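You operate a simulated robot arm through the tools that you are given. There is no shell and no other tool. Be economical: measure what you need, move in short steps, check, and stop when the job is done.

You are at the controls of a simulated robot arm. One attempt, no reset.

TASK
Fold the yellow tea towel on the board and press it flat.
Fine: fold it in three; push it up to the stop first; orange flap, then blue flap, each laid back.

The check looks at the end state, three seconds after you hand in, the way a careful person would. Anything else that was tipped, shoved, dropped, spilled or broken makes it a failure. Flat cloth is picked up by pressing the open fingertips on it (5 to 10 N) and closing them slowly along it; thin cloth reads only 2 to 8 mm in the jaws.

THE ROBOT
A 7-joint arm with a two-finger parallel gripper, fixed in place. Base frame: the origin is at the foot of the arm, x ahead of it, y to its left, z up; the work surface is at about z = 0.89. Readings come in m, degrees, newtons and seconds.
With the tool pointing down near the work surface it reaches from about 0.18 to 0.72 m from the base axis. Its first joint turns from -166.0 to 166.0 degrees. Payload 1.57 kg.
The tool frame sits at the grasp point between the pads (the TCP): z along the fingers, y along the line on which they close. The tips reach 0.03 m beyond it. The gripper opens to 0.11 m. The fingers are 0.024 m wide and 0.012 m thick; the gripper's body (0.048 by 0.112 m) begins 0.078 m behind the TCP.
Orientation is told as [roll, pitch, yaw] about the base's x, y, z axes, in that order, counted from this pose: with the fingers straight down and closing along the base's y, the tool's x points along the base's -x, its y along +y and its z along -z.

THE INTERFACE
- The arm moves only by the tool servo_tool. Its argument "series" is a list of rows, each a list of 7 numbers: the finger opening in m, from 0 to 0.11, then the shift along the tool's x, y, z in m, then the turn, a rotation vector about the tool's x, y, z in rad. In form: [[jaw, x, y, z, ax, ay, az], ...]. A call has 1 to 10 rows; each row shifts and turns the commanded pose from where the row before left it, along the tool's axes as they then stand. Rows are played at 5 a second. More than 0.05 m and 8.6 degrees between two rows, or a gripper value outside its range, and nothing of the call is played. A pose out of reach is approached as far as the arm can. The call stops where the force on the tool passes 40 N (or 10 N more than at its start, if that is more) or the arm is blocked; 0.2 s more then pass. Each finger travels about 0.045 m/s and halts on what it meets, pressing with about 41 N; the grip force reading is that of the motor and also rises with nothing between the fingers. The clock runs only during rows and for 0.2 s after the last one: add rows that do not move to give the fingers time. It gives the time, the measured TCP pose, the force on the tool (base axes), the opening and the grip force at its end, in the units of the frame above (readings bear some noise).
- Cameras (640 x 400 px; columns grow to the right, rows downward): "scene" is fixed at [0.0559, 0.4856, 1.4886]; the picture's right is [-0.81, -0.59, 0.00], its down [-0.35, 0.48, -0.80] and it looks along [0.47, -0.65, -0.60] (base axes); focal length 308 px, centre (320, 200). "wrist" rides on the gripper at [-0.036, 0, -0.08] in the tool frame; the picture's right is [0.00, -1.00, 0.00], its down [0.97, 0.00, -0.24] and it looks along [0.24, 0.00, 0.97] (tool axes); focal length 218 px, centre (320, 200). There is no depth. A picture from a camera that has moved, and an enlarged one, comes with that camera's place and axes in the base frame and with its lens. The place of the scene camera against the robot may be out by one fixed shift of up to 0.025 m in any direction.
- get_image(camera): a new picture of that camera. It takes no simulated time.
- lift_body(by): slides the trunk up (or, below 0, down) by that many m; the arm rides with it, the base frame stays. It gives what a move gives, with no picture.
- inspect(camera, box): a new picture of the part [left, top, right, bottom] of that camera's present view, enlarged. It takes no simulated time.
- hand_in(): hands the job in; it is judged then, once.

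Work in short steps. Places have to be worked out from the pictures, the camera data and where the tool is seen: move nearer, look again, correct. Check each grasp and each placing, and mend what went wrong. You have 120 turns and 64 pictures in all, those below and enlarged ones among them. Open the gripper and draw the arm clear of the work before you hand the job in, unless the task says otherwise; then end with one line.

The tools are called after ">>>" as name(argument=value, ...) on one line, values as JSON. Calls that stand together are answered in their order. servo_tool: Moves the arm, as the interface text tells. Its arguments: {"type":"object","properties":{"series":{"type":"array","items":{"type":"array","items":{"type":"number"}}}},"required":["series"]} The other tools are called the same way: lift_body (by) slides the trunk up or down; get_image (camera) takes a picture; inspect (camera, box) takes an enlarged picture of a part of a camera's view; hand_in () hands the job in.

At the start:

```text
time_s: 0.0
eef_pos: [0.4276, -0.1159, 1.1944]
orientation: [0.0, 0.0, 0.0]
contact_force: [-0.3, -0.1, 0.1]
width: 0.1099
finger_force: 0.0
trunk travel left (down, up): [-0.45, 0.14]
```

scene: 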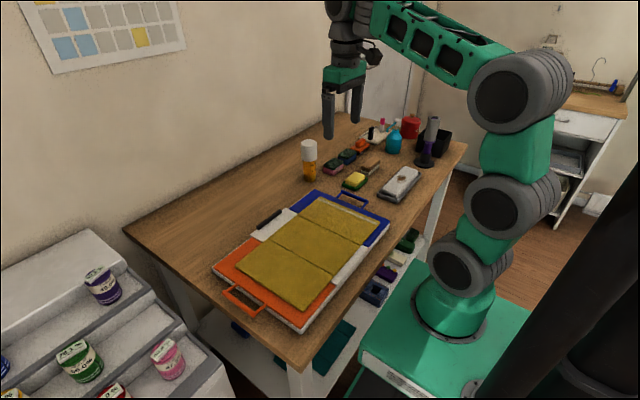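
wrist: 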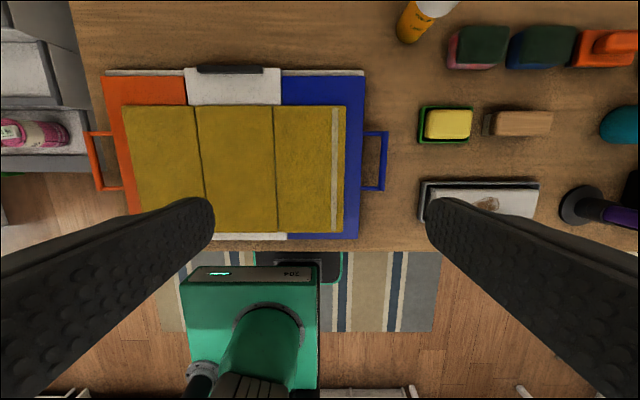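

I start by looking closer at the board, the stop and the handles in both views.

>>> inspect(camera="scene", box=[200, 170, 400, 340])

>>> inspect(camera="wrist", box=[80, 50, 400, 250])

```text
2.35 times, centred on (300, 255) of scene
camera zoom: at [0.0559, 0.4856, 1.4886], right [-0.81, -0.59, 0.0], down [-0.35, 0.48, -0.8], along [0.47, -0.65, -0.6], focal length 726 px, centre (367, 71)
```

zoom: 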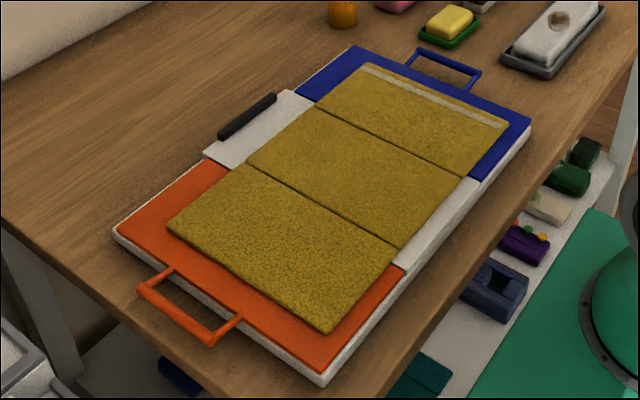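

```text
2.00 times, centred on (240, 150) of wrist
camera zoom: at [0.4655, -0.1155, 1.2746], right [0.0, -1.0, 0.0], down [-0.97, 0.0, 0.24], along [-0.24, 0.0, -0.97], focal length 436 px, centre (480, 300)
```

zoom: 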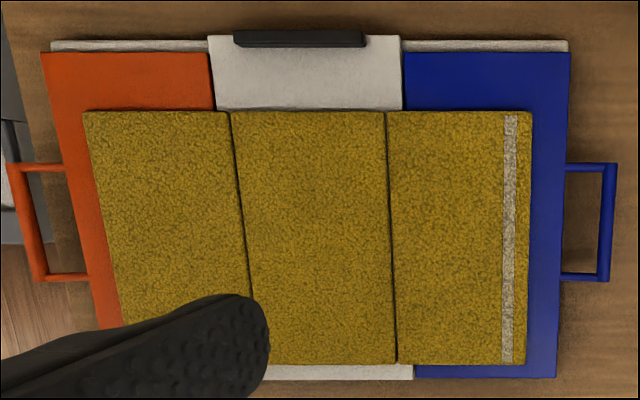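

The towel's near edge sits near x≈0.319 and its far edge is about 45 mm short of the stop (stop face ≈0.57). It is centred on y≈0.0175. I move behind the near edge, staying high, and look again.

>>> servo_tool(series=[[0.11, 0.0305, 0.0267, 0.028, 0, 0, 0], [0.11, 0.0305, 0.0267, 0.028, 0, 0, 0], [0.11, 0.0305, 0.0267, 0.028, 0, 0, 0], [0.11, 0.0305, 0.0267, 0.028, 0, 0, 0], [0.11, 0.0305, 0.0267, 0.028, 0, 0, 0], [0.11, 0, 0, 0.03, 0, 0, 0], [0.11, 0, 0, 0.03, 0, 0, 0], [0.11, 0, 0, 0, 0, 0, 0]])

>>> get_image(camera="wrist")

>>> inspect(camera="scene", box=[200, 170, 420, 340])

```text
time_s: 1.8
eef_pos: [0.2706, 0.0208, 0.9836]
orientation: [-0.1, 2.6, -0.2]
contact_force: [0.3, -0.2, 0.0]
width: 0.1099
finger_force: 0.0
trunk travel left (down, up): [-0.45, 0.14]
```

```text
59 pictures are left
camera wrist: at [0.3121, 0.0195, 1.0617], right [0.0, -1.0, 0.0], down [-0.96, 0.0, 0.28], along [-0.28, 0.0, -0.96], focal length 218 px, centre (320, 200)
```

wrist: 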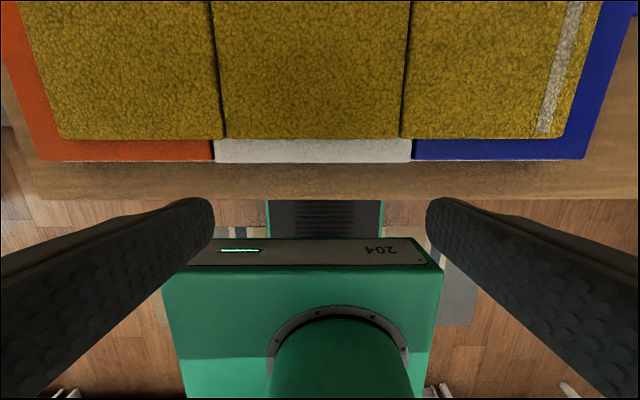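

```text
2.35 times, centred on (310, 255) of scene
camera zoom: at [0.0559, 0.4856, 1.4886], right [-0.81, -0.59, 0.0], down [-0.35, 0.48, -0.8], along [0.47, -0.65, -0.6], focal length 726 px, centre (344, 71)
```

zoom: 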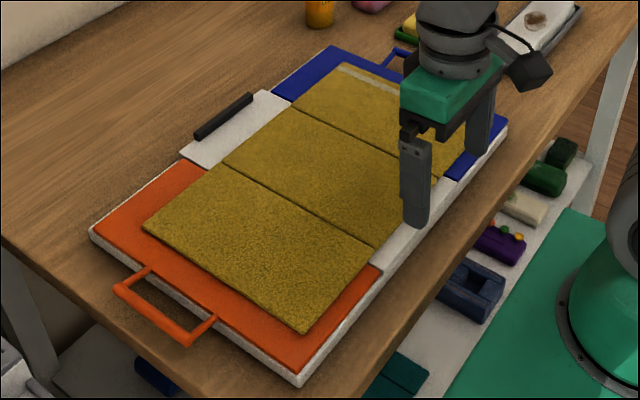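

The pose has a small pitch error, probably lag or near-limit. I close to 0.08, nudge forward so that the tips are right behind the towel edge (~0.311), and descend to just above the board strip.

>>> servo_tool(series=[[0.08, -0.01, 0, 0.0, 0, 0, 0], [0.08, -0.01, 0, 0.015, 0, 0, 0], [0.08, 0, 0, 0.015, 0, 0, 0], [0.08, 0, 0, 0.01, 0, 0, 0], [0.08, 0, 0, 0, 0, 0, 0], [0.08, 0, 0, 0, 0, 0, 0]])

>>> inspect(camera="scene", box=[280, 180, 400, 280])

```text
time_s: 3.2
eef_pos: [0.2941, 0.0203, 0.9532]
orientation: [0.0, 0.0, 0.0]
contact_force: [0.0, 0.1, 0.3]
width: 0.0803
finger_force: 0.1
trunk travel left (down, up): [-0.45, 0.14]
```

```text
4.00 times, centred on (340, 230) of scene
camera zoom: at [0.0559, 0.4856, 1.4886], right [-0.81, -0.59, 0.0], down [-0.35, 0.48, -0.8], along [0.47, -0.65, -0.6], focal length 1234 px, centre (240, 80)
```

zoom: 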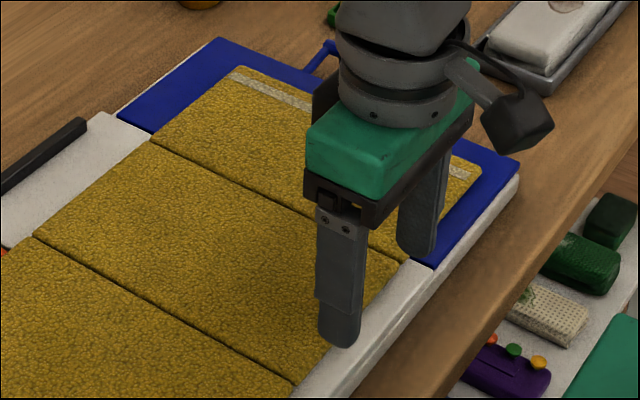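

Orientation is right now, and the tips are at z≈0.923. I feel downward in small steps for the board strip.

>>> servo_tool(series=[[0.08, 0, 0, 0.005, 0, 0, 0], [0.08, 0, 0, 0.004, 0, 0, 0], [0.08, 0, 0, 0.003, 0, 0, 0], [0.08, 0, 0, 0, 0, 0, 0]])

>>> get_image(camera="wrist")

```text
time_s: 4.2
eef_pos: [0.2952, 0.019, 0.9417]
orientation: [0.0, 0.0, 0.0]
contact_force: [-0.4, -0.3, -0.4]
width: 0.08
finger_force: 0.0
trunk travel left (down, up): [-0.45, 0.14]
```

```text
56 pictures are left
camera wrist: at [0.3322, 0.0186, 1.0226], right [0.0, -1.0, 0.0], down [-0.97, 0.0, 0.24], along [-0.24, 0.0, -0.97], focal length 218 px, centre (320, 200)
```

wrist: 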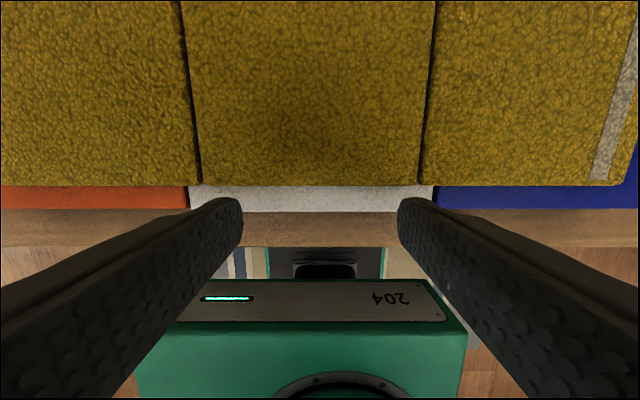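

Towel edge ≈0.311, board edge ≈0.295. No contact yet (tips at 0.912), so I continue down.

>>> servo_tool(series=[[0.08, 0, 0, 0.003, 0, 0, 0], [0.08, 0, 0, 0.003, 0, 0, 0], [0.08, 0, 0, 0.002, 0, 0, 0], [0.08, 0, 0, 0, 0, 0, 0]])

```text
time_s: 5.2
eef_pos: [0.2948, 0.019, 0.9347]
orientation: [0.1, 0.1, -0.1]
contact_force: [1.0, -0.4, -0.4]
width: 0.0799
finger_force: 0.1
trunk travel left (down, up): [-0.45, 0.14]
```

Tips at ≈0.905 and still free. A little further.

>>> servo_tool(series=[[0.08, 0, 0, 0.002, 0, 0, 0], [0.08, 0, 0, 0.002, 0, 0, 0], [0.08, 0, 0, 0, 0, 0, 0]])

>>> inspect(camera="scene", box=[300, 200, 400, 280])

```text
time_s: 6.0
eef_pos: [0.2957, 0.0173, 0.9297]
orientation: [0.1, 0.0, 0.0]
contact_force: [0.6, -0.8, -0.2]
width: 0.0799
finger_force: 0.1
trunk travel left (down, up): [-0.45, 0.14]
```

```text
5.00 times, centred on (350, 240) of scene
camera zoom: at [0.0559, 0.4856, 1.4886], right [-0.81, -0.59, 0.0], down [-0.35, 0.48, -0.8], along [0.47, -0.65, -0.6], focal length 1543 px, centre (170, 0)
```

zoom: 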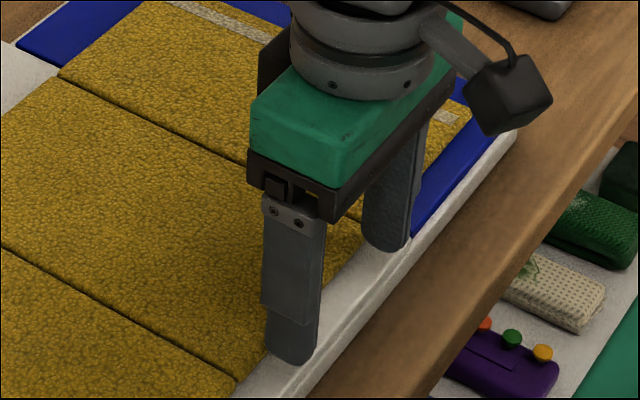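

Visually the tips are nearly on the strip, so I feel a few more millimetres.

>>> servo_tool(series=[[0.08, 0, 0, 0.0015, 0, 0, 0], [0.08, 0, 0, 0.0015, 0, 0, 0], [0.08, 0, 0, 0, 0, 0, 0]])

```text
time_s: 6.8
eef_pos: [0.2957, 0.0193, 0.9279]
orientation: [0.0, 0.0, 0.0]
contact_force: [0.5, 0.3, -0.5]
width: 0.08
finger_force: 0.0
trunk travel left (down, up): [-0.45, 0.14]
```

Still free at 0.898. One more.

>>> servo_tool(series=[[0.08, 0, 0, 0.0015, 0, 0, 0], [0.08, 0, 0, 0.0015, 0, 0, 0], [0.08, 0, 0, 0, 0, 0, 0]])

```text
time_s: 7.6
eef_pos: [0.295, 0.0185, 0.9238]
orientation: [-0.1, 0.0, 0.0]
contact_force: [-0.1, -0.5, 0.1]
width: 0.0798
finger_force: 0.1
trunk travel left (down, up): [-0.45, 0.14]
```

Tips are at ≈0.894 without contact, so I look before going lower.

>>> get_image(camera="wrist")

>>> inspect(camera="scene", box=[320, 220, 400, 270])

```text
54 pictures are left
camera wrist: at [0.3327, 0.018, 1.0042], right [0.0, -1.0, 0.0], down [-0.97, 0.0, 0.24], along [-0.24, 0.0, -0.97], focal length 218 px, centre (320, 200)
```

wrist: 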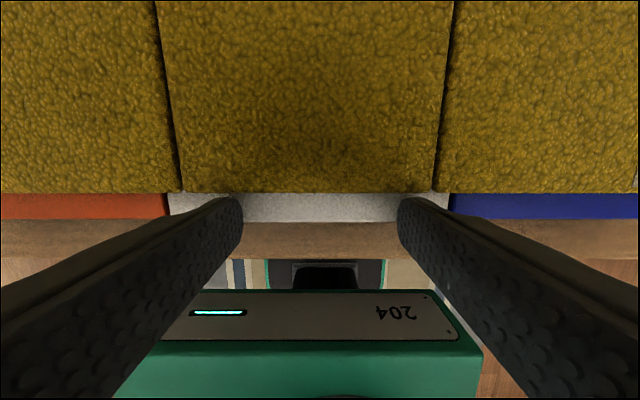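

```text
8.00 times, centred on (360, 245) of scene
camera zoom: at [0.0559, 0.4856, 1.4886], right [-0.81, -0.59, 0.0], down [-0.35, 0.48, -0.8], along [0.47, -0.65, -0.6], focal length 2468 px, centre (0, -160)
```

zoom: 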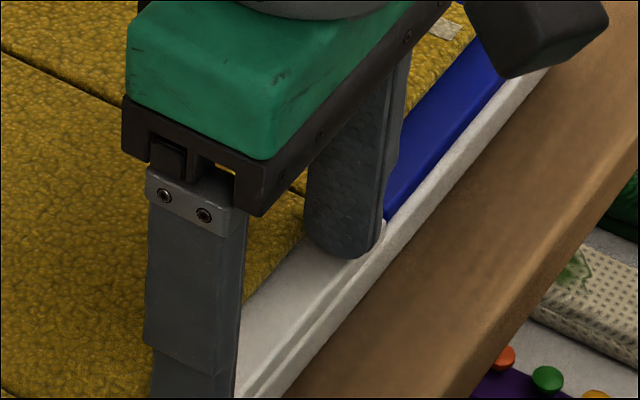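

The tip looks right on the strip's surface. One more small step down to find contact.

>>> servo_tool(series=[[0.08, 0, 0, 0.0015, 0, 0, 0], [0.08, 0, 0, 0.0015, 0, 0, 0], [0.08, 0, 0, 0, 0, 0, 0]])

```text
time_s: 8.4
eef_pos: [0.295, 0.0184, 0.9203]
orientation: [-0.1, -0.1, 0.0]
contact_force: [0.1, -0.5, -0.4]
width: 0.0799
finger_force: 0.1
trunk travel left (down, up): [-0.45, 0.14]
```

No contact, so the board top is lower than I assumed; my triangulation gave ~0.884. Continue carefully.

>>> servo_tool(series=[[0.08, 0, 0, 0.0015, 0, 0, 0], [0.08, 0, 0, 0.0015, 0, 0, 0], [0.08, 0, 0, 0.0015, 0, 0, 0], [0.08, 0, 0, 0, 0, 0, 0]])

```text
time_s: 9.4
eef_pos: [0.2958, 0.0193, 0.9216]
orientation: [0.0, -0.5, 0.0]
contact_force: [-12.5, -2.8, 22.5]
width: 0.0802
finger_force: 0.1
trunk travel left (down, up): [-0.45, 0.14]
stopped in row 4: the force on the tool passed its limit (the readings are from after the stop); the commanded pose is now the measured one
```

Contact at tip z≈0.891 with a sideways part from the board's rim. I rise 3 mm and push forward 20 mm slowly.

>>> servo_tool(series=[[0.08, 0, 0, -0.003, 0, 0, 0], [0.08, 0, 0, 0, 0, 0, 0], [0.08, -0.004, 0, 0, 0, 0, 0], [0.08, -0.004, 0, 0, 0, 0, 0], [0.08, -0.004, 0, 0, 0, 0, 0], [0.08, -0.004, 0, 0, 0, 0, 0], [0.08, -0.004, 0, 0, 0, 0, 0], [0.08, 0, 0, 0, 0, 0, 0]])

>>> get_image(camera="wrist")

>>> inspect(camera="scene", box=[220, 170, 420, 310])

```text
time_s: 11.2
eef_pos: [0.3176, 0.0187, 0.9227]
orientation: [0.0, -0.3, -0.1]
contact_force: [-0.9, 1.1, 1.0]
width: 0.0797
finger_force: 0.1
trunk travel left (down, up): [-0.45, 0.14]
```

```text
52 pictures are left
camera wrist: at [0.3544, 0.0182, 1.0022], right [0.0, -1.0, 0.0], down [-0.97, 0.0, 0.24], along [-0.24, 0.0, -0.97], focal length 218 px, centre (320, 200)
```

wrist: 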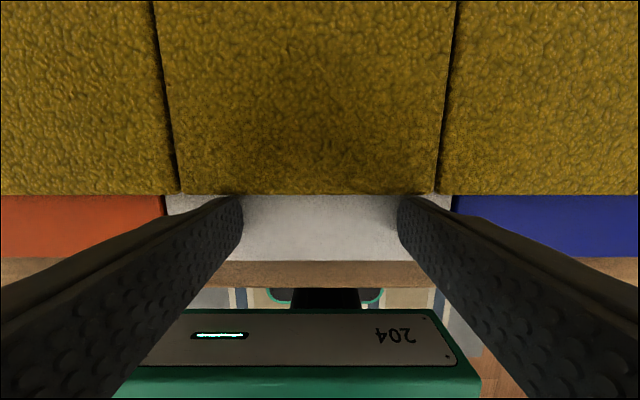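

```text
2.86 times, centred on (320, 240) of scene
camera zoom: at [0.0559, 0.4856, 1.4886], right [-0.81, -0.59, 0.0], down [-0.35, 0.48, -0.8], along [0.47, -0.65, -0.6], focal length 882 px, centre (320, 86)
```

zoom: 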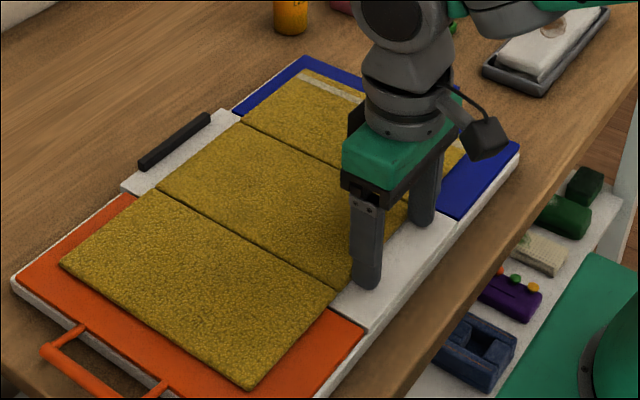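

The whole towel moves evenly. About 28 mm remains, so I push 21 mm more and check.

>>> servo_tool(series=[[0.08, -0.003, 0, 0, 0, 0, 0], [0.08, -0.003, 0, 0, 0, 0, 0], [0.08, -0.003, 0, 0, 0, 0, 0], [0.08, -0.003, 0, 0, 0, 0, 0], [0.08, -0.003, 0, 0, 0, 0, 0], [0.08, -0.003, 0, 0, 0, 0, 0], [0.08, -0.003, 0, 0, 0, 0, 0], [0.08, 0, 0, 0, 0, 0, 0]])

>>> inspect(camera="scene", box=[220, 180, 340, 260])

```text
time_s: 13.0
eef_pos: [0.339, 0.0185, 0.9228]
orientation: [0.0, -0.3, -0.1]
contact_force: [-1.2, 0.2, -0.3]
width: 0.0798
finger_force: 0.1
trunk travel left (down, up): [-0.45, 0.14]
```

```text
5.00 times, centred on (280, 220) of scene
camera zoom: at [0.0559, 0.4856, 1.4886], right [-0.81, -0.59, 0.0], down [-0.35, 0.48, -0.8], along [0.47, -0.65, -0.6], focal length 1543 px, centre (520, 100)
```

zoom: 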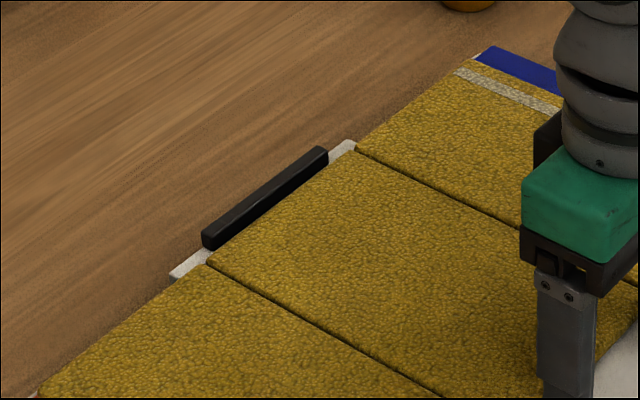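

A few millimetres remain. I creep on in small steps, watching the force.

>>> servo_tool(series=[[0.08, -0.002, 0, 0, 0, 0, 0], [0.08, -0.002, 0, 0, 0, 0, 0], [0.08, 0, 0, 0, 0, 0, 0]])

>>> inspect(camera="scene", box=[240, 190, 300, 230])

```text
time_s: 13.8
eef_pos: [0.3419, 0.0194, 0.9209]
orientation: [0.0, -0.3, 0.0]
contact_force: [-0.8, -0.3, 1.1]
width: 0.0798
finger_force: 0.0
trunk travel left (down, up): [-0.45, 0.14]
```

```text
10.00 times, centred on (270, 210) of scene
camera zoom: at [0.0559, 0.4856, 1.4886], right [-0.81, -0.59, 0.0], down [-0.35, 0.48, -0.8], along [0.47, -0.65, -0.6], focal length 3085 px, centre (820, 100)
```

zoom: 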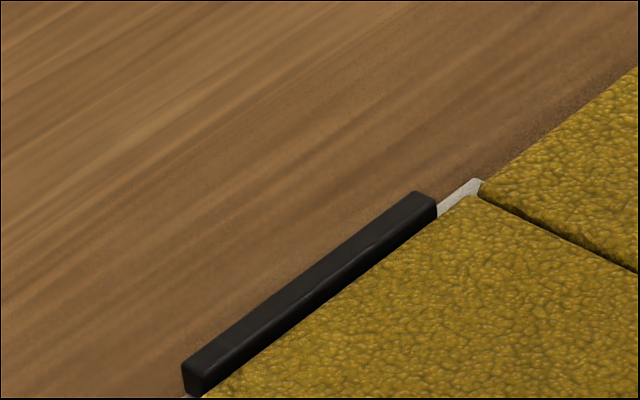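

Nearly touching now. A few more tiny steps until the force tells.

>>> servo_tool(series=[[0.08, -0.0015, 0, 0, 0, 0, 0], [0.08, -0.0015, 0, 0, 0, 0, 0], [0.08, 0, 0, 0, 0, 0, 0]])

>>> inspect(camera="scene", box=[240, 190, 300, 230])

```text
time_s: 14.6
eef_pos: [0.3431, 0.0192, 0.9217]
orientation: [-0.1, -0.2, 0.0]
contact_force: [-15.2, -0.8, 7.2]
width: 0.0799
finger_force: 0.0
trunk travel left (down, up): [-0.45, 0.14]
```

```text
10.00 times, centred on (270, 210) of scene
camera zoom: at [0.0559, 0.4856, 1.4886], right [-0.81, -0.59, 0.0], down [-0.35, 0.48, -0.8], along [0.47, -0.65, -0.6], focal length 3085 px, centre (820, 100)
```

zoom: 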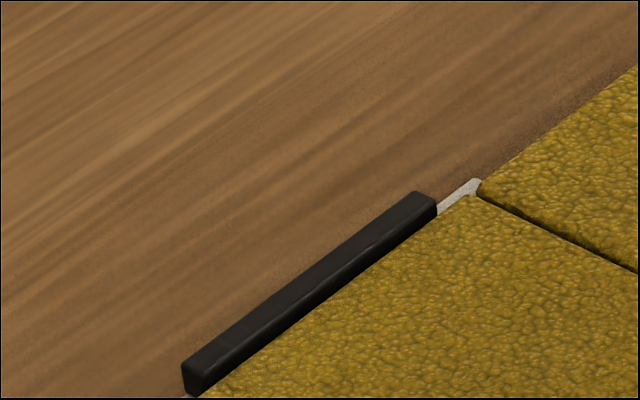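

The towel is against the stop (15 N). I back off, lift, and go over the orange handle for a close look.

>>> servo_tool(series=[[0.08, 0.01, 0, 0, 0, 0, 0], [0.08, 0.005, 0, -0.03, 0, 0, 0], [0.08, 0, 0, -0.05, 0, 0, 0], [0.08, -0.018, 0.04, -0.02, 0, 0, 0], [0.08, -0.018, 0.04, 0, 0, 0, 0], [0.08, -0.018, 0.04, 0, 0, 0, 0], [0.08, -0.018, 0.04, 0, 0, 0, 0], [0.08, -0.018, 0.04, 0, 0, 0, 0], [0.08, -0.018, 0.04, 0, 0, 0, 0], [0.08, 0, 0, 0, 0, 0, 0]])

>>> get_image(camera="wrist")

>>> get_image(camera="scene")

```text
time_s: 16.8
eef_pos: [0.4375, 0.2599, 1.0191]
orientation: [0.0, -0.3, 0.0]
contact_force: [0.0, -0.6, -0.1]
width: 0.08
finger_force: 0.0
trunk travel left (down, up): [-0.45, 0.14]
```

```text
47 pictures are left
camera wrist: at [0.4743, 0.2595, 1.1], right [0.0, -1.0, 0.0], down [-0.97, 0.0, 0.24], along [-0.24, 0.0, -0.97], focal length 218 px, centre (320, 200)
```

wrist: 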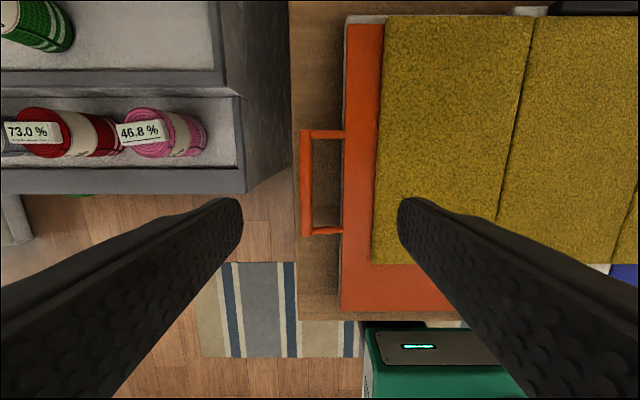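

```text
46 pictures are left
```

scene: 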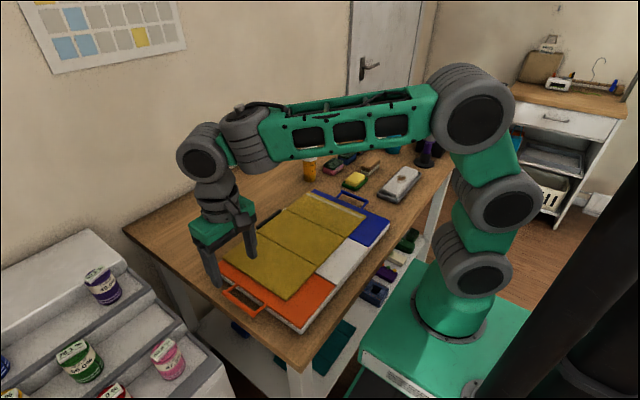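

The outer handle bar is at y≈0.273, x 0.385–0.488, about 11 mm thick, with a ~30 mm gap to the flap edge. I narrow the jaws to 34 mm and come down above it.

>>> servo_tool(series=[[0.034, 0, 0.0065, 0.01, 0, 0, 0], [0.034, 0, 0.0066, 0.02, 0, 0, 0], [0.034, 0, 0, 0.025, 0, 0, 0], [0.034, 0, 0, 0.02, 0, 0, 0], [0.034, 0, 0, 0, 0, 0, 0]])

>>> get_image(camera="wrist")

>>> inspect(camera="scene", box=[190, 240, 290, 320])

```text
time_s: 18.0
eef_pos: [0.4402, 0.2725, 0.9473]
orientation: [0.1, -0.5, 0.0]
contact_force: [0.1, -0.2, 0.2]
width: 0.034
finger_force: 0.1
trunk travel left (down, up): [-0.45, 0.14]
```

```text
45 pictures are left
camera wrist: at [0.4757, 0.2713, 1.0275], right [0.0, -1.0, 0.0], down [-0.97, 0.0, 0.24], along [-0.24, 0.0, -0.97], focal length 218 px, centre (320, 200)
```

wrist: 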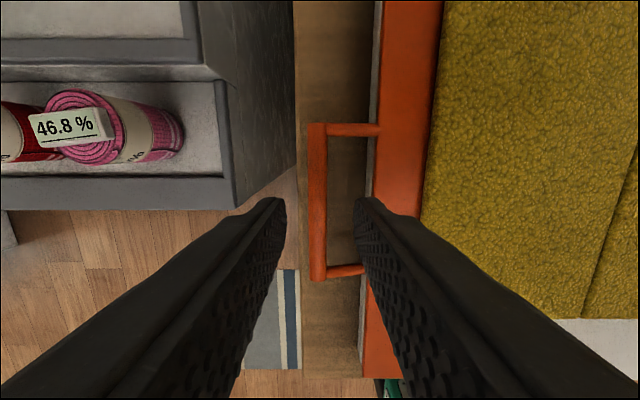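

```text
5.00 times, centred on (240, 280) of scene
camera zoom: at [0.0559, 0.4856, 1.4886], right [-0.81, -0.59, 0.0], down [-0.35, 0.48, -0.8], along [0.47, -0.65, -0.6], focal length 1543 px, centre (720, -200)
```

zoom: 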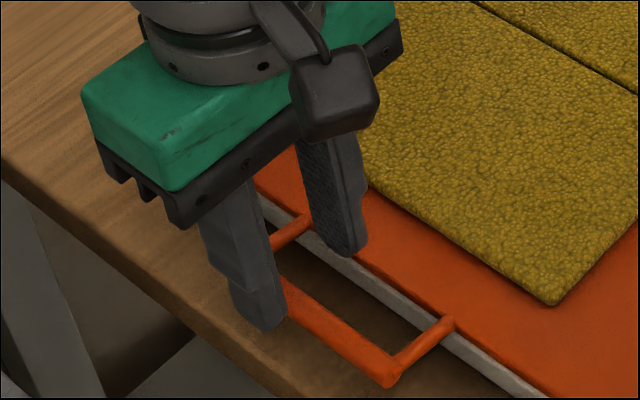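

The bar is centred between the fingers at x≈0.44. I descend to bring it between the tips.

>>> servo_tool(series=[[0.034, 0, 0, 0.012, 0, 0, 0], [0.034, 0, 0, 0.012, 0, 0, 0], [0.034, 0, 0, 0.006, 0, 0, 0], [0.034, 0, 0, 0, 0, 0, 0]])

>>> inspect(camera="scene", box=[210, 260, 270, 310])

```text
time_s: 19.0
eef_pos: [0.4388, 0.2731, 0.9166]
orientation: [0.0, -0.3, -0.1]
contact_force: [0.1, 0.4, -0.2]
width: 0.0342
finger_force: 0.0
trunk travel left (down, up): [-0.45, 0.14]
```

```text
8.00 times, centred on (240, 285) of scene
camera zoom: at [0.0559, 0.4856, 1.4886], right [-0.81, -0.59, 0.0], down [-0.35, 0.48, -0.8], along [0.47, -0.65, -0.6], focal length 2468 px, centre (960, -480)
```

zoom: 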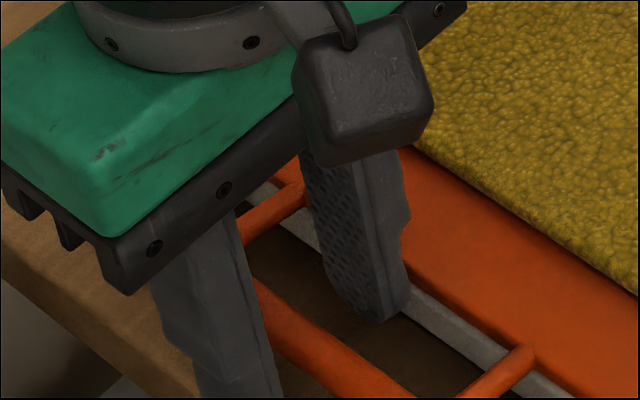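

The bar is between the fingers. I go 5 mm lower and close.

>>> servo_tool(series=[[0.034, 0, 0, 0.003, 0, 0, 0], [0.034, 0, 0, 0.002, 0, 0, 0], [0.02, 0, 0, 0, 0, 0, 0], [0.006, 0, 0, 0, 0, 0, 0], [0.006, 0, 0, 0, 0, 0, 0], [0.006, 0, 0, 0, 0, 0, 0]])

>>> inspect(camera="scene", box=[210, 260, 270, 310])

```text
time_s: 20.4
eef_pos: [0.4378, 0.274, 0.9112]
orientation: [-0.1, -0.3, 0.2]
contact_force: [0.1, 8.9, -0.2]
width: 0.0113
finger_force: 28.8
trunk travel left (down, up): [-0.45, 0.14]
```

```text
8.00 times, centred on (240, 285) of scene
camera zoom: at [0.0559, 0.4856, 1.4886], right [-0.81, -0.59, 0.0], down [-0.35, 0.48, -0.8], along [0.47, -0.65, -0.6], focal length 2468 px, centre (960, -480)
```

zoom: 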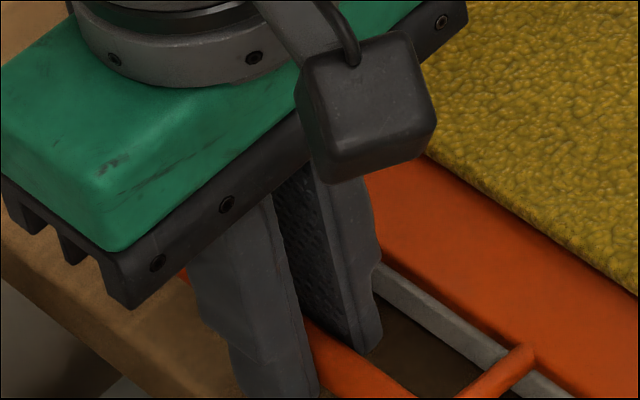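

Bar gripped (11.3 mm). I lift the flap along an arc around the hinge (y≈0.101, R≈0.172), the first 24° as a test.

>>> servo_tool(series=[[0.006, 0, -0.0004, -0.012, 0, 0, 0], [0.006, 0, -0.0013, -0.0119, 0, 0, 0], [0.006, 0, -0.002, -0.0118, 0, 0, 0], [0.006, 0, -0.003, -0.0117, 0, 0, 0], [0.006, 0, -0.0037, -0.0114, 0, 0, 0], [0.006, 0, -0.0045, -0.0111, 0, 0, 0], [0.006, 0, 0, 0, 0, 0, 0]])

>>> get_image(camera="scene")

```text
time_s: 22.0
eef_pos: [0.4383, 0.2575, 0.9833]
orientation: [0.0, -0.4, 0.0]
contact_force: [1.2, 14.1, 6.6]
width: 0.0115
finger_force: 29.1
trunk travel left (down, up): [-0.45, 0.14]
```

```text
41 pictures are left
```

scene: 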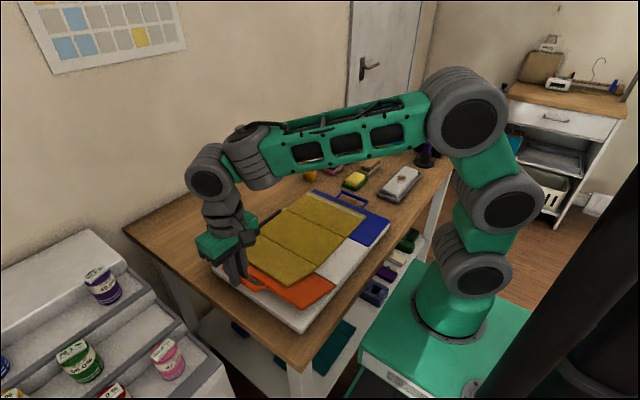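

The arc works; the residual force is purely radial outward (~15 N, about 1.5 mm inward error). I correct it and continue to about 48°.

>>> servo_tool(series=[[0.006, 0, 0.0014, -0.0006, 0, 0, 0], [0.006, 0, -0.0082, -0.0161, 0, 0, 0], [0.006, 0, -0.0099, -0.0152, 0, 0, 0], [0.006, 0, -0.0114, -0.0141, 0, 0, 0], [0.006, 0, -0.0128, -0.0128, 0, 0, 0], [0.006, 0, 0, 0, 0, 0, 0]])

>>> inspect(camera="scene", box=[170, 130, 410, 340])

```text
time_s: 23.4
eef_pos: [0.4377, 0.2141, 1.0405]
orientation: [0.0, -0.1, 0.0]
contact_force: [6.7, -6.4, -6.9]
width: 0.0114
finger_force: 28.8
trunk travel left (down, up): [-0.45, 0.14]
```

```text
1.90 times, centred on (290, 235) of scene
camera zoom: at [0.0559, 0.4856, 1.4886], right [-0.81, -0.59, 0.0], down [-0.35, 0.48, -0.8], along [0.47, -0.65, -0.6], focal length 588 px, centre (377, 133)
```

zoom: 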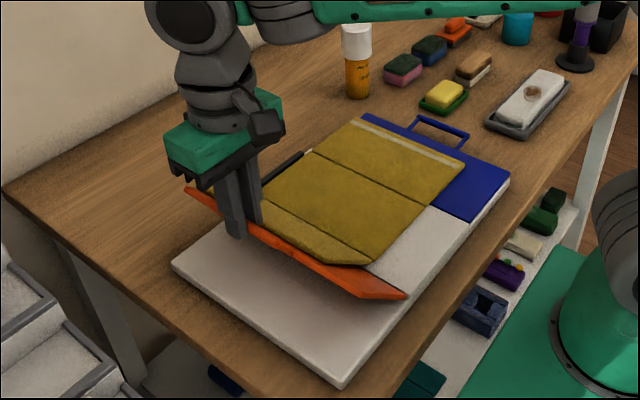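

Good, the panel folds with the flap. I continue up to about 84°.

>>> servo_tool(series=[[0.006, 0, -0.0006, 0.0006, 0, 0, 0], [0.006, 0, -0.0141, -0.0114, 0, 0, 0], [0.006, 0, -0.0152, -0.0099, 0, 0, 0], [0.006, 0, -0.0161, -0.0082, 0, 0, 0], [0.006, 0, -0.0169, -0.0065, 0, 0, 0], [0.006, 0, -0.0175, -0.0047, 0, 0, 0], [0.006, 0, -0.0179, -0.0028, 0, 0, 0], [0.006, 0, 0, 0, 0, 0, 0]])

>>> inspect(camera="scene", box=[170, 130, 410, 340])

```text
time_s: 25.2
eef_pos: [0.4374, 0.1178, 1.0839]
orientation: [-0.1, -0.2, 0.0]
contact_force: [1.1, 0.8, -1.3]
width: 0.0112
finger_force: 28.5
trunk travel left (down, up): [-0.45, 0.14]
```

```text
1.90 times, centred on (290, 235) of scene
camera zoom: at [0.0559, 0.4856, 1.4886], right [-0.81, -0.59, 0.0], down [-0.35, 0.48, -0.8], along [0.47, -0.65, -0.6], focal length 588 px, centre (377, 133)
```

zoom: 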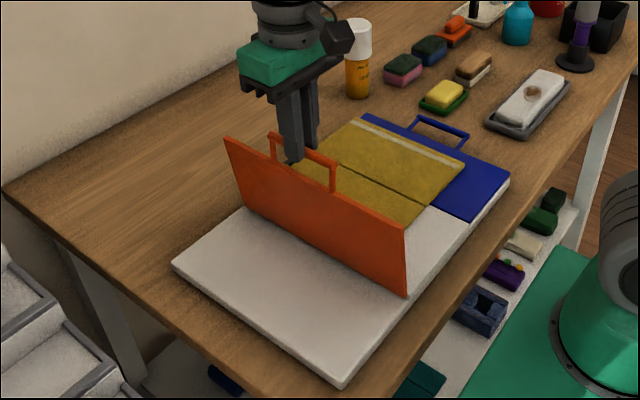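

Forces are near zero at 84°, so the arc is right. I go over the top to 132°.

>>> servo_tool(series=[[0.006, 0, -0.0181, -0.001, 0, 0, 0], [0.006, 0, -0.0181, 0.001, 0, 0, 0], [0.006, 0, -0.0179, 0.0028, 0, 0, 0], [0.006, 0, -0.0175, 0.0047, 0, 0, 0], [0.006, 0, -0.0169, 0.0065, 0, 0, 0], [0.006, 0, -0.0161, 0.0082, 0, 0, 0], [0.006, 0, -0.0152, 0.0099, 0, 0, 0], [0.006, 0, -0.0141, 0.0114, 0, 0, 0], [0.006, 0, 0, 0, 0, 0, 0]])

>>> inspect(camera="scene", box=[170, 130, 410, 340])

```text
time_s: 26.6
eef_pos: [0.4376, 0.0142, 1.0646]
orientation: [0.0, -1.0, 0.5]
contact_force: [-3.5, 68.4, 30.4]
width: 0.0525
finger_force: 25.0
trunk travel left (down, up): [-0.45, 0.14]
stopped in row 7: the force on the tool passed its limit (the readings are from after the stop); the commanded pose is now the measured one
```

```text
1.90 times, centred on (290, 235) of scene
camera zoom: at [0.0559, 0.4856, 1.4886], right [-0.81, -0.59, 0.0], down [-0.35, 0.48, -0.8], along [0.47, -0.65, -0.6], focal length 588 px, centre (377, 133)
```

zoom: 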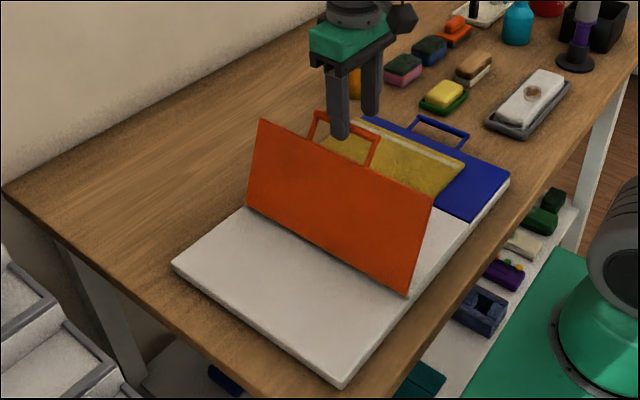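

The jaws were forced open to 52 mm and the flap seems to resist near ~110°. I look closely before doing anything.

>>> get_image(camera="wrist")

>>> inspect(camera="scene", box=[255, 130, 355, 250])

```text
37 pictures are left
camera wrist: at [0.4739, 0.0135, 1.1447], right [0.01, -1.0, 0.0], down [-0.97, -0.01, 0.22], along [-0.22, 0.0, -0.97], focal length 218 px, centre (320, 200)
```

wrist: 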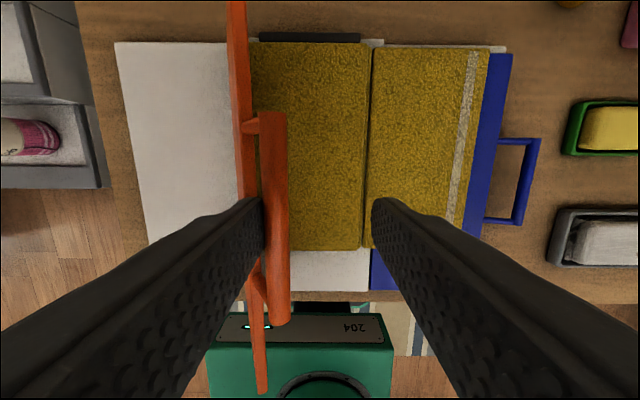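

```text
3.33 times, centred on (305, 190) of scene
camera zoom: at [0.0559, 0.4856, 1.4886], right [-0.81, -0.59, 0.0], down [-0.35, 0.48, -0.8], along [0.47, -0.65, -0.6], focal length 1028 px, centre (370, 233)
```

zoom: 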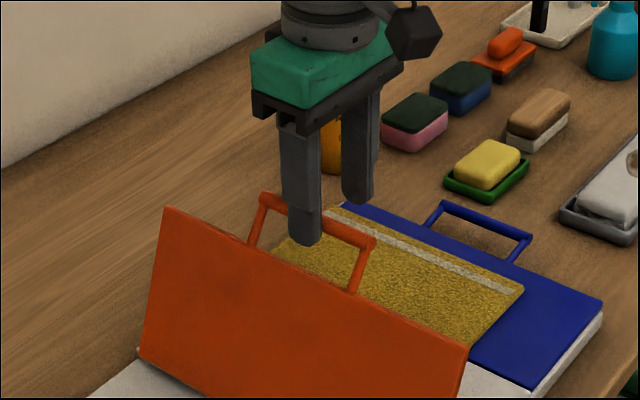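

The bar is at y≈0.034, so the flap is near 113° with nothing visible blocking it. I let the clock run without moving, jaws held open as they are, and read the forces.

>>> servo_tool(series=[[0.052, 0, 0.004, 0, 0, 0, 0], [0.052, 0, 0.004, 0, 0, 0, 0], [0.052, 0, 0, 0, 0, 0, 0]])

>>> get_image(camera="wrist")

```text
time_s: 27.4
eef_pos: [0.4391, 0.0156, 1.0602]
orientation: [0.1, -0.6, 0.1]
contact_force: [-0.4, 0.0, -0.5]
width: 0.052
finger_force: 0.1
trunk travel left (down, up): [-0.45, 0.14]
```

```text
35 pictures are left
camera wrist: at [0.4749, 0.0153, 1.1409], right [0.0, -1.0, 0.0], down [-0.97, 0.0, 0.23], along [-0.23, 0.0, -0.97], focal length 218 px, centre (320, 200)
```

wrist: 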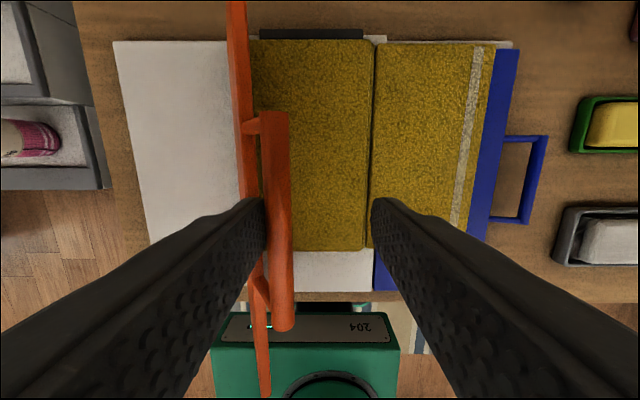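

The forces are zero and the flap stands by itself at ~113°. I push the bar slowly with the +y finger along the tangent and watch the force.

>>> servo_tool(series=[[0.052, 0, -0.004, 0.0015, 0, 0, 0], [0.052, 0, -0.004, 0.0017, 0, 0, 0], [0.052, 0, -0.004, 0.0019, 0, 0, 0], [0.052, 0, 0, 0, 0, 0, 0]])

>>> get_image(camera="wrist")

```text
time_s: 28.4
eef_pos: [0.4381, 0.0055, 1.0556]
orientation: [0.1, -0.6, 0.1]
contact_force: [-1.2, 32.9, 14.4]
width: 0.0687
finger_force: 9.0
trunk travel left (down, up): [-0.45, 0.14]
```

```text
34 pictures are left
camera wrist: at [0.4742, 0.0052, 1.136], right [0.0, -1.0, 0.0], down [-0.97, 0.0, 0.23], along [-0.23, 0.0, -0.97], focal length 218 px, centre (320, 200)
```

wrist: 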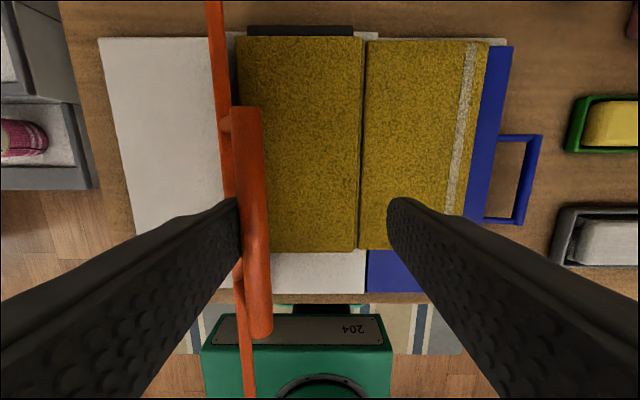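

The flap is at a hard limit near 113° (36 N tangential, no motion), so it acts as a flip-over flap. The wrist view suggests the orange panel has already fallen on the middle, so I recentre on the bar (y≈0.034), regrip and lay the flap back.

>>> servo_tool(series=[[0.06, 0, 0.012, -0.003, 0, 0, 0], [0.06, 0, 0.012, -0.006, 0, 0, 0], [0.06, 0, 0.006, -0.006, 0, 0, 0], [0.03, 0, 0, 0, 0, 0, 0], [0.006, 0, 0, 0, 0, 0, 0], [0.006, 0, 0, 0, 0, 0, 0], [0.006, 0, 0, 0, 0, 0, 0], [0.006, 0, 0, 0, 0, 0, 0]])

>>> get_image(camera="wrist")

```text
time_s: 30.2
eef_pos: [0.4396, 0.035, 1.0705]
orientation: [0.1, -0.6, 0.2]
contact_force: [0.0, 1.8, -0.5]
width: 0.0113
finger_force: 28.9
trunk travel left (down, up): [-0.45, 0.14]
```

```text
33 pictures are left
camera wrist: at [0.4752, 0.0338, 1.1518], right [0.0, -1.0, 0.0], down [-0.97, 0.0, 0.23], along [-0.23, 0.0, -0.97], focal length 218 px, centre (320, 200)
```

wrist: 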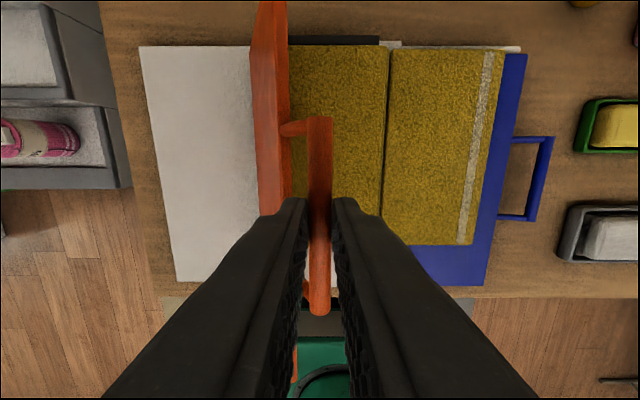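

Gripped again at the bar. I bring the flap back along the arc to ~66°.

>>> servo_tool(series=[[0.006, 0, 0.0141, -0.0053, 0, 0, 0], [0.006, 0, 0.0175, -0.0047, 0, 0, 0], [0.006, 0, 0.0179, -0.0028, 0, 0, 0], [0.006, 0, 0.0181, -0.001, 0, 0, 0], [0.006, 0, 0.0181, 0.001, 0, 0, 0], [0.006, 0, 0.0179, 0.0028, 0, 0, 0], [0.006, 0, 0.0175, 0.0047, 0, 0, 0], [0.006, 0, 0.0169, 0.0065, 0, 0, 0], [0.006, 0, 0, 0, 0, 0, 0]])

>>> inspect(camera="scene", box=[170, 130, 410, 340])

```text
time_s: 32.2
eef_pos: [0.4388, 0.1716, 1.0679]
orientation: [0.0, -0.6, 0.1]
contact_force: [-4.9, -1.7, -1.9]
width: 0.0113
finger_force: 28.6
trunk travel left (down, up): [-0.45, 0.14]
```

```text
1.90 times, centred on (290, 235) of scene
camera zoom: at [0.0559, 0.4856, 1.4886], right [-0.81, -0.59, 0.0], down [-0.35, 0.48, -0.8], along [0.47, -0.65, -0.6], focal length 588 px, centre (377, 133)
```

zoom: 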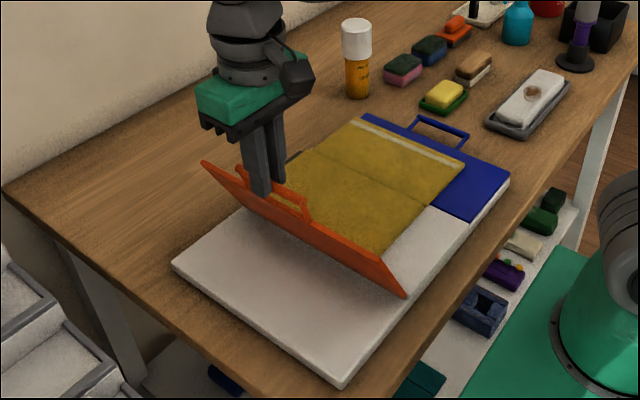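

The orange panel stays on the middle. I continue lowering the flap to ~12°.

>>> servo_tool(series=[[0.006, 0, 0.0161, 0.0082, 0, 0, 0], [0.006, 0, 0.0152, 0.0099, 0, 0, 0], [0.006, 0, 0.0141, 0.0114, 0, 0, 0], [0.006, 0, 0.0128, 0.0128, 0, 0, 0], [0.006, 0, 0.0114, 0.0141, 0, 0, 0], [0.006, 0, 0.0099, 0.0152, 0, 0, 0], [0.006, 0, 0.0082, 0.0161, 0, 0, 0], [0.006, 0, 0.0065, 0.0169, 0, 0, 0], [0.006, 0, 0.0047, 0.0175, 0, 0, 0], [0.006, 0, 0, 0, 0, 0, 0]])

```text
time_s: 34.5
eef_pos: [0.4399, 0.2705, 0.9478]
orientation: [0.1, -0.4, 0.0]
contact_force: [-5.9, -7.9, -2.4]
width: 0.0111
finger_force: 28.5
trunk travel left (down, up): [-0.45, 0.14]
```

All tracks well. The last ~36 mm down, slightly inward of the arc.

>>> servo_tool(series=[[0.006, 0, 0.0012, 0.0178, 0, 0, 0], [0.006, 0, 0.0005, 0.012, 0, 0, 0], [0.006, 0, 0, 0.005, 0, 0, 0], [0.006, 0, 0, 0, 0, 0, 0]])

>>> inspect(camera="scene", box=[170, 150, 410, 340])

```text
time_s: 35.5
eef_pos: [0.4407, 0.2723, 0.9173]
orientation: [0.3, -0.9, 0.1]
contact_force: [-14.5, -0.5, 22.8]
width: 0.0116
finger_force: 28.6
trunk travel left (down, up): [-0.45, 0.14]
```

```text
2.11 times, centred on (290, 245) of scene
camera zoom: at [0.0559, 0.4856, 1.4886], right [-0.81, -0.59, 0.0], down [-0.35, 0.48, -0.8], along [0.47, -0.65, -0.6], focal length 650 px, centre (383, 105)
```

zoom: 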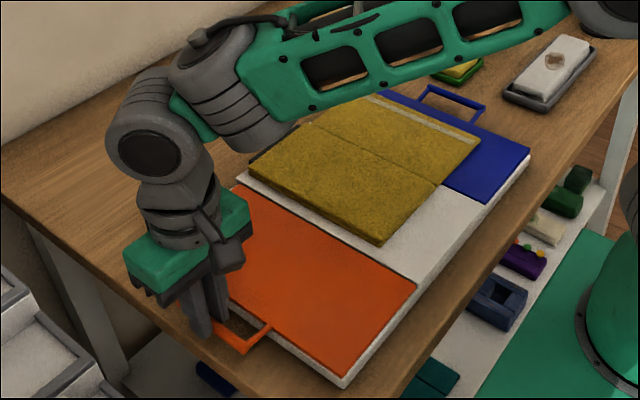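

The flap lies flat on the board. I release it, rise straight up and look at the fold.

>>> servo_tool(series=[[0.034, 0, 0, 0, 0, 0, 0], [0.034, 0, 0, -0.003, 0, 0, 0], [0.034, 0, 0, -0.02, 0, 0, 0], [0.034, 0, 0, -0.04, 0, 0, 0], [0.034, 0, -0.03, -0.04, 0, 0, 0], [0.034, 0, -0.05, 0, 0, 0, 0], [0.034, 0, -0.05, 0, 0, 0, 0], [0.034, 0, -0.05, 0, 0, 0, 0], [0.034, 0, -0.05, 0, 0, 0, 0], [0.034, 0, 0, 0, 0, 0, 0]])

>>> get_image(camera="wrist")

>>> inspect(camera="scene", box=[190, 170, 410, 340])

```text
time_s: 37.6
eef_pos: [0.4346, 0.0404, 1.015]
orientation: [0.3, -0.7, 0.1]
contact_force: [0.2, -0.9, -0.8]
width: 0.0343
finger_force: 0.1
trunk travel left (down, up): [-0.45, 0.14]
```

```text
30 pictures are left
camera wrist: at [0.4719, 0.0398, 1.0958], right [0.0, -1.0, 0.0], down [-0.97, 0.0, 0.23], along [-0.23, 0.0, -0.97], focal length 218 px, centre (320, 200)
```

wrist: 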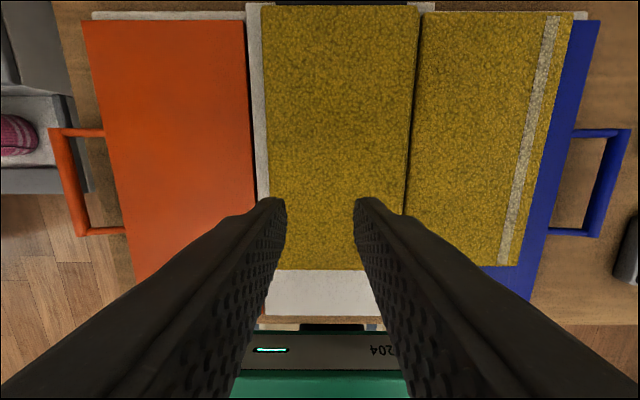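

```text
2.35 times, centred on (300, 255) of scene
camera zoom: at [0.0559, 0.4856, 1.4886], right [-0.81, -0.59, 0.0], down [-0.35, 0.48, -0.8], along [0.47, -0.65, -0.6], focal length 726 px, centre (367, 71)
```

zoom: 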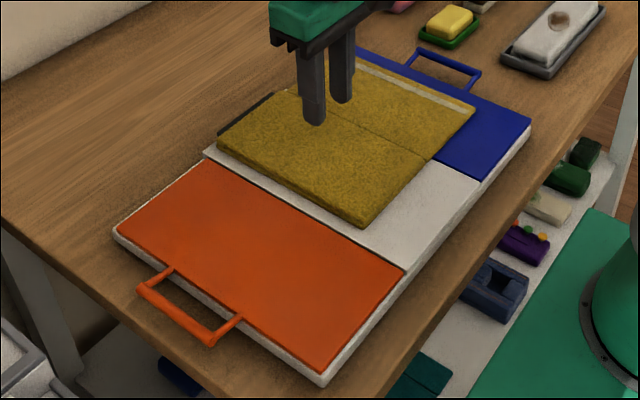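

A clean fold with the flap open. Next I go to the blue handle, expected at y≈-0.225, x≈0.44.

>>> servo_tool(series=[[0.034, -0.001, -0.0443, 0, 0, 0, 0], [0.034, -0.001, -0.0443, 0, 0, 0, 0], [0.034, -0.001, -0.0443, 0, 0, 0, 0], [0.034, -0.001, -0.0443, 0, 0, 0, 0], [0.034, -0.001, -0.0443, 0, 0, 0, 0], [0.034, -0.001, -0.0443, 0, 0, 0, 0], [0.034, 0, 0, 0.03, 0, 0, 0], [0.034, 0, 0, 0.03, 0, 0, 0], [0.034, 0, 0, 0, 0, 0, 0]])

>>> get_image(camera="wrist")

```text
time_s: 39.6
eef_pos: [0.4442, -0.2249, 0.9532]
orientation: [0.0, -0.7, -0.1]
contact_force: [-0.2, 0.2, -0.7]
width: 0.0337
finger_force: 0.0
trunk travel left (down, up): [-0.45, 0.14]
```

```text
28 pictures are left
camera wrist: at [0.4803, -0.2257, 1.0336], right [0.0, -1.0, 0.0], down [-0.97, 0.0, 0.23], along [-0.23, 0.0, -0.97], focal length 218 px, centre (320, 200)
```

wrist: 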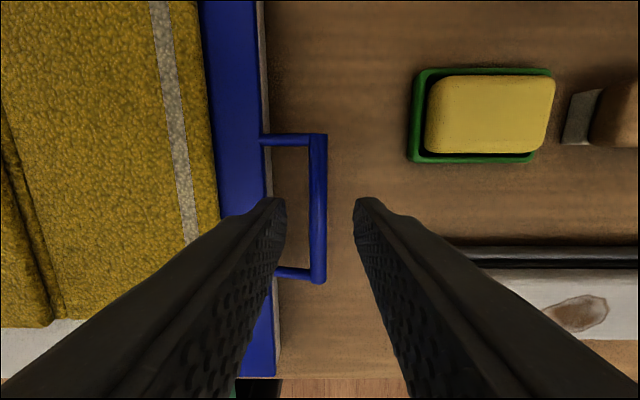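

The bar is centred between the fingers. I descend to the same height as before and close.

>>> servo_tool(series=[[0.034, 0, 0, 0.015, 0, 0, 0], [0.034, 0, 0, 0.015, 0, 0, 0], [0.034, 0, 0, 0.008, 0, 0, 0], [0.034, 0, 0, 0.003, 0, 0, 0], [0.02, 0, 0, 0, 0, 0, 0], [0.006, 0, 0, 0, 0, 0, 0], [0.006, 0, 0, 0, 0, 0, 0], [0.006, 0, 0, 0, 0, 0, 0]])

```text
time_s: 41.5
eef_pos: [0.4464, -0.2239, 0.9129]
orientation: [0.2, -0.7, 0.0]
contact_force: [-0.3, -3.2, -0.5]
width: 0.0112
finger_force: 28.7
trunk travel left (down, up): [-0.45, 0.14]
```

Gripped (11.2 mm). Now the mirrored arc to ~48°.

>>> servo_tool(series=[[0.006, 0, 0.0017, -0.0239, 0, 0, 0], [0.006, 0, 0.005, -0.0235, 0, 0, 0], [0.006, 0, 0.0076, -0.0226, 0, 0, 0], [0.006, 0, 0.0082, -0.0161, 0, 0, 0], [0.006, 0, 0.0099, -0.0152, 0, 0, 0], [0.006, 0, 0.0114, -0.0141, 0, 0, 0], [0.006, 0, 0.0128, -0.0128, 0, 0, 0], [0.006, 0, 0, 0, 0, 0, 0]])

>>> inspect(camera="scene", box=[190, 120, 430, 330])

```text
time_s: 43.2
eef_pos: [0.4458, -0.1638, 1.043]
orientation: [0.2, -0.6, 0.2]
contact_force: [13.3, 9.7, -11.8]
width: 0.0115
finger_force: 28.9
trunk travel left (down, up): [-0.45, 0.14]
```

```text
1.90 times, centred on (310, 225) of scene
camera zoom: at [0.0559, 0.4856, 1.4886], right [-0.81, -0.59, 0.0], down [-0.35, 0.48, -0.8], along [0.47, -0.65, -0.6], focal length 588 px, centre (339, 152)
```

zoom: 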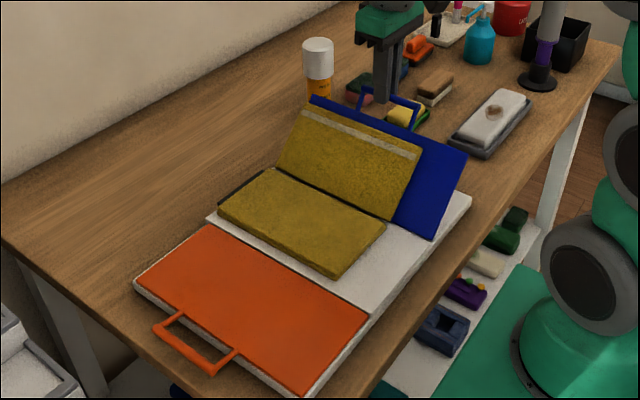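

Going well; a slight outward error (~1.5 mm), which I correct. Continue to ~84°.

>>> servo_tool(series=[[0.006, -0.001, 0.001, 0.001, 0, 0, 0], [0.006, 0, 0.0141, -0.0114, 0, 0, 0], [0.006, 0, 0.0152, -0.0099, 0, 0, 0], [0.006, 0, 0.0161, -0.0082, 0, 0, 0], [0.006, 0, 0.0169, -0.0065, 0, 0, 0], [0.006, 0, 0.0175, -0.0047, 0, 0, 0], [0.006, 0, 0.0179, -0.0028, 0, 0, 0], [0.006, 0, 0, 0, 0, 0, 0]])

```text
time_s: 45.0
eef_pos: [0.4461, -0.0651, 1.0853]
orientation: [0.1, -0.6, 0.1]
contact_force: [4.2, 0.1, -0.9]
width: 0.0112
finger_force: 28.8
trunk travel left (down, up): [-0.45, 0.14]
```

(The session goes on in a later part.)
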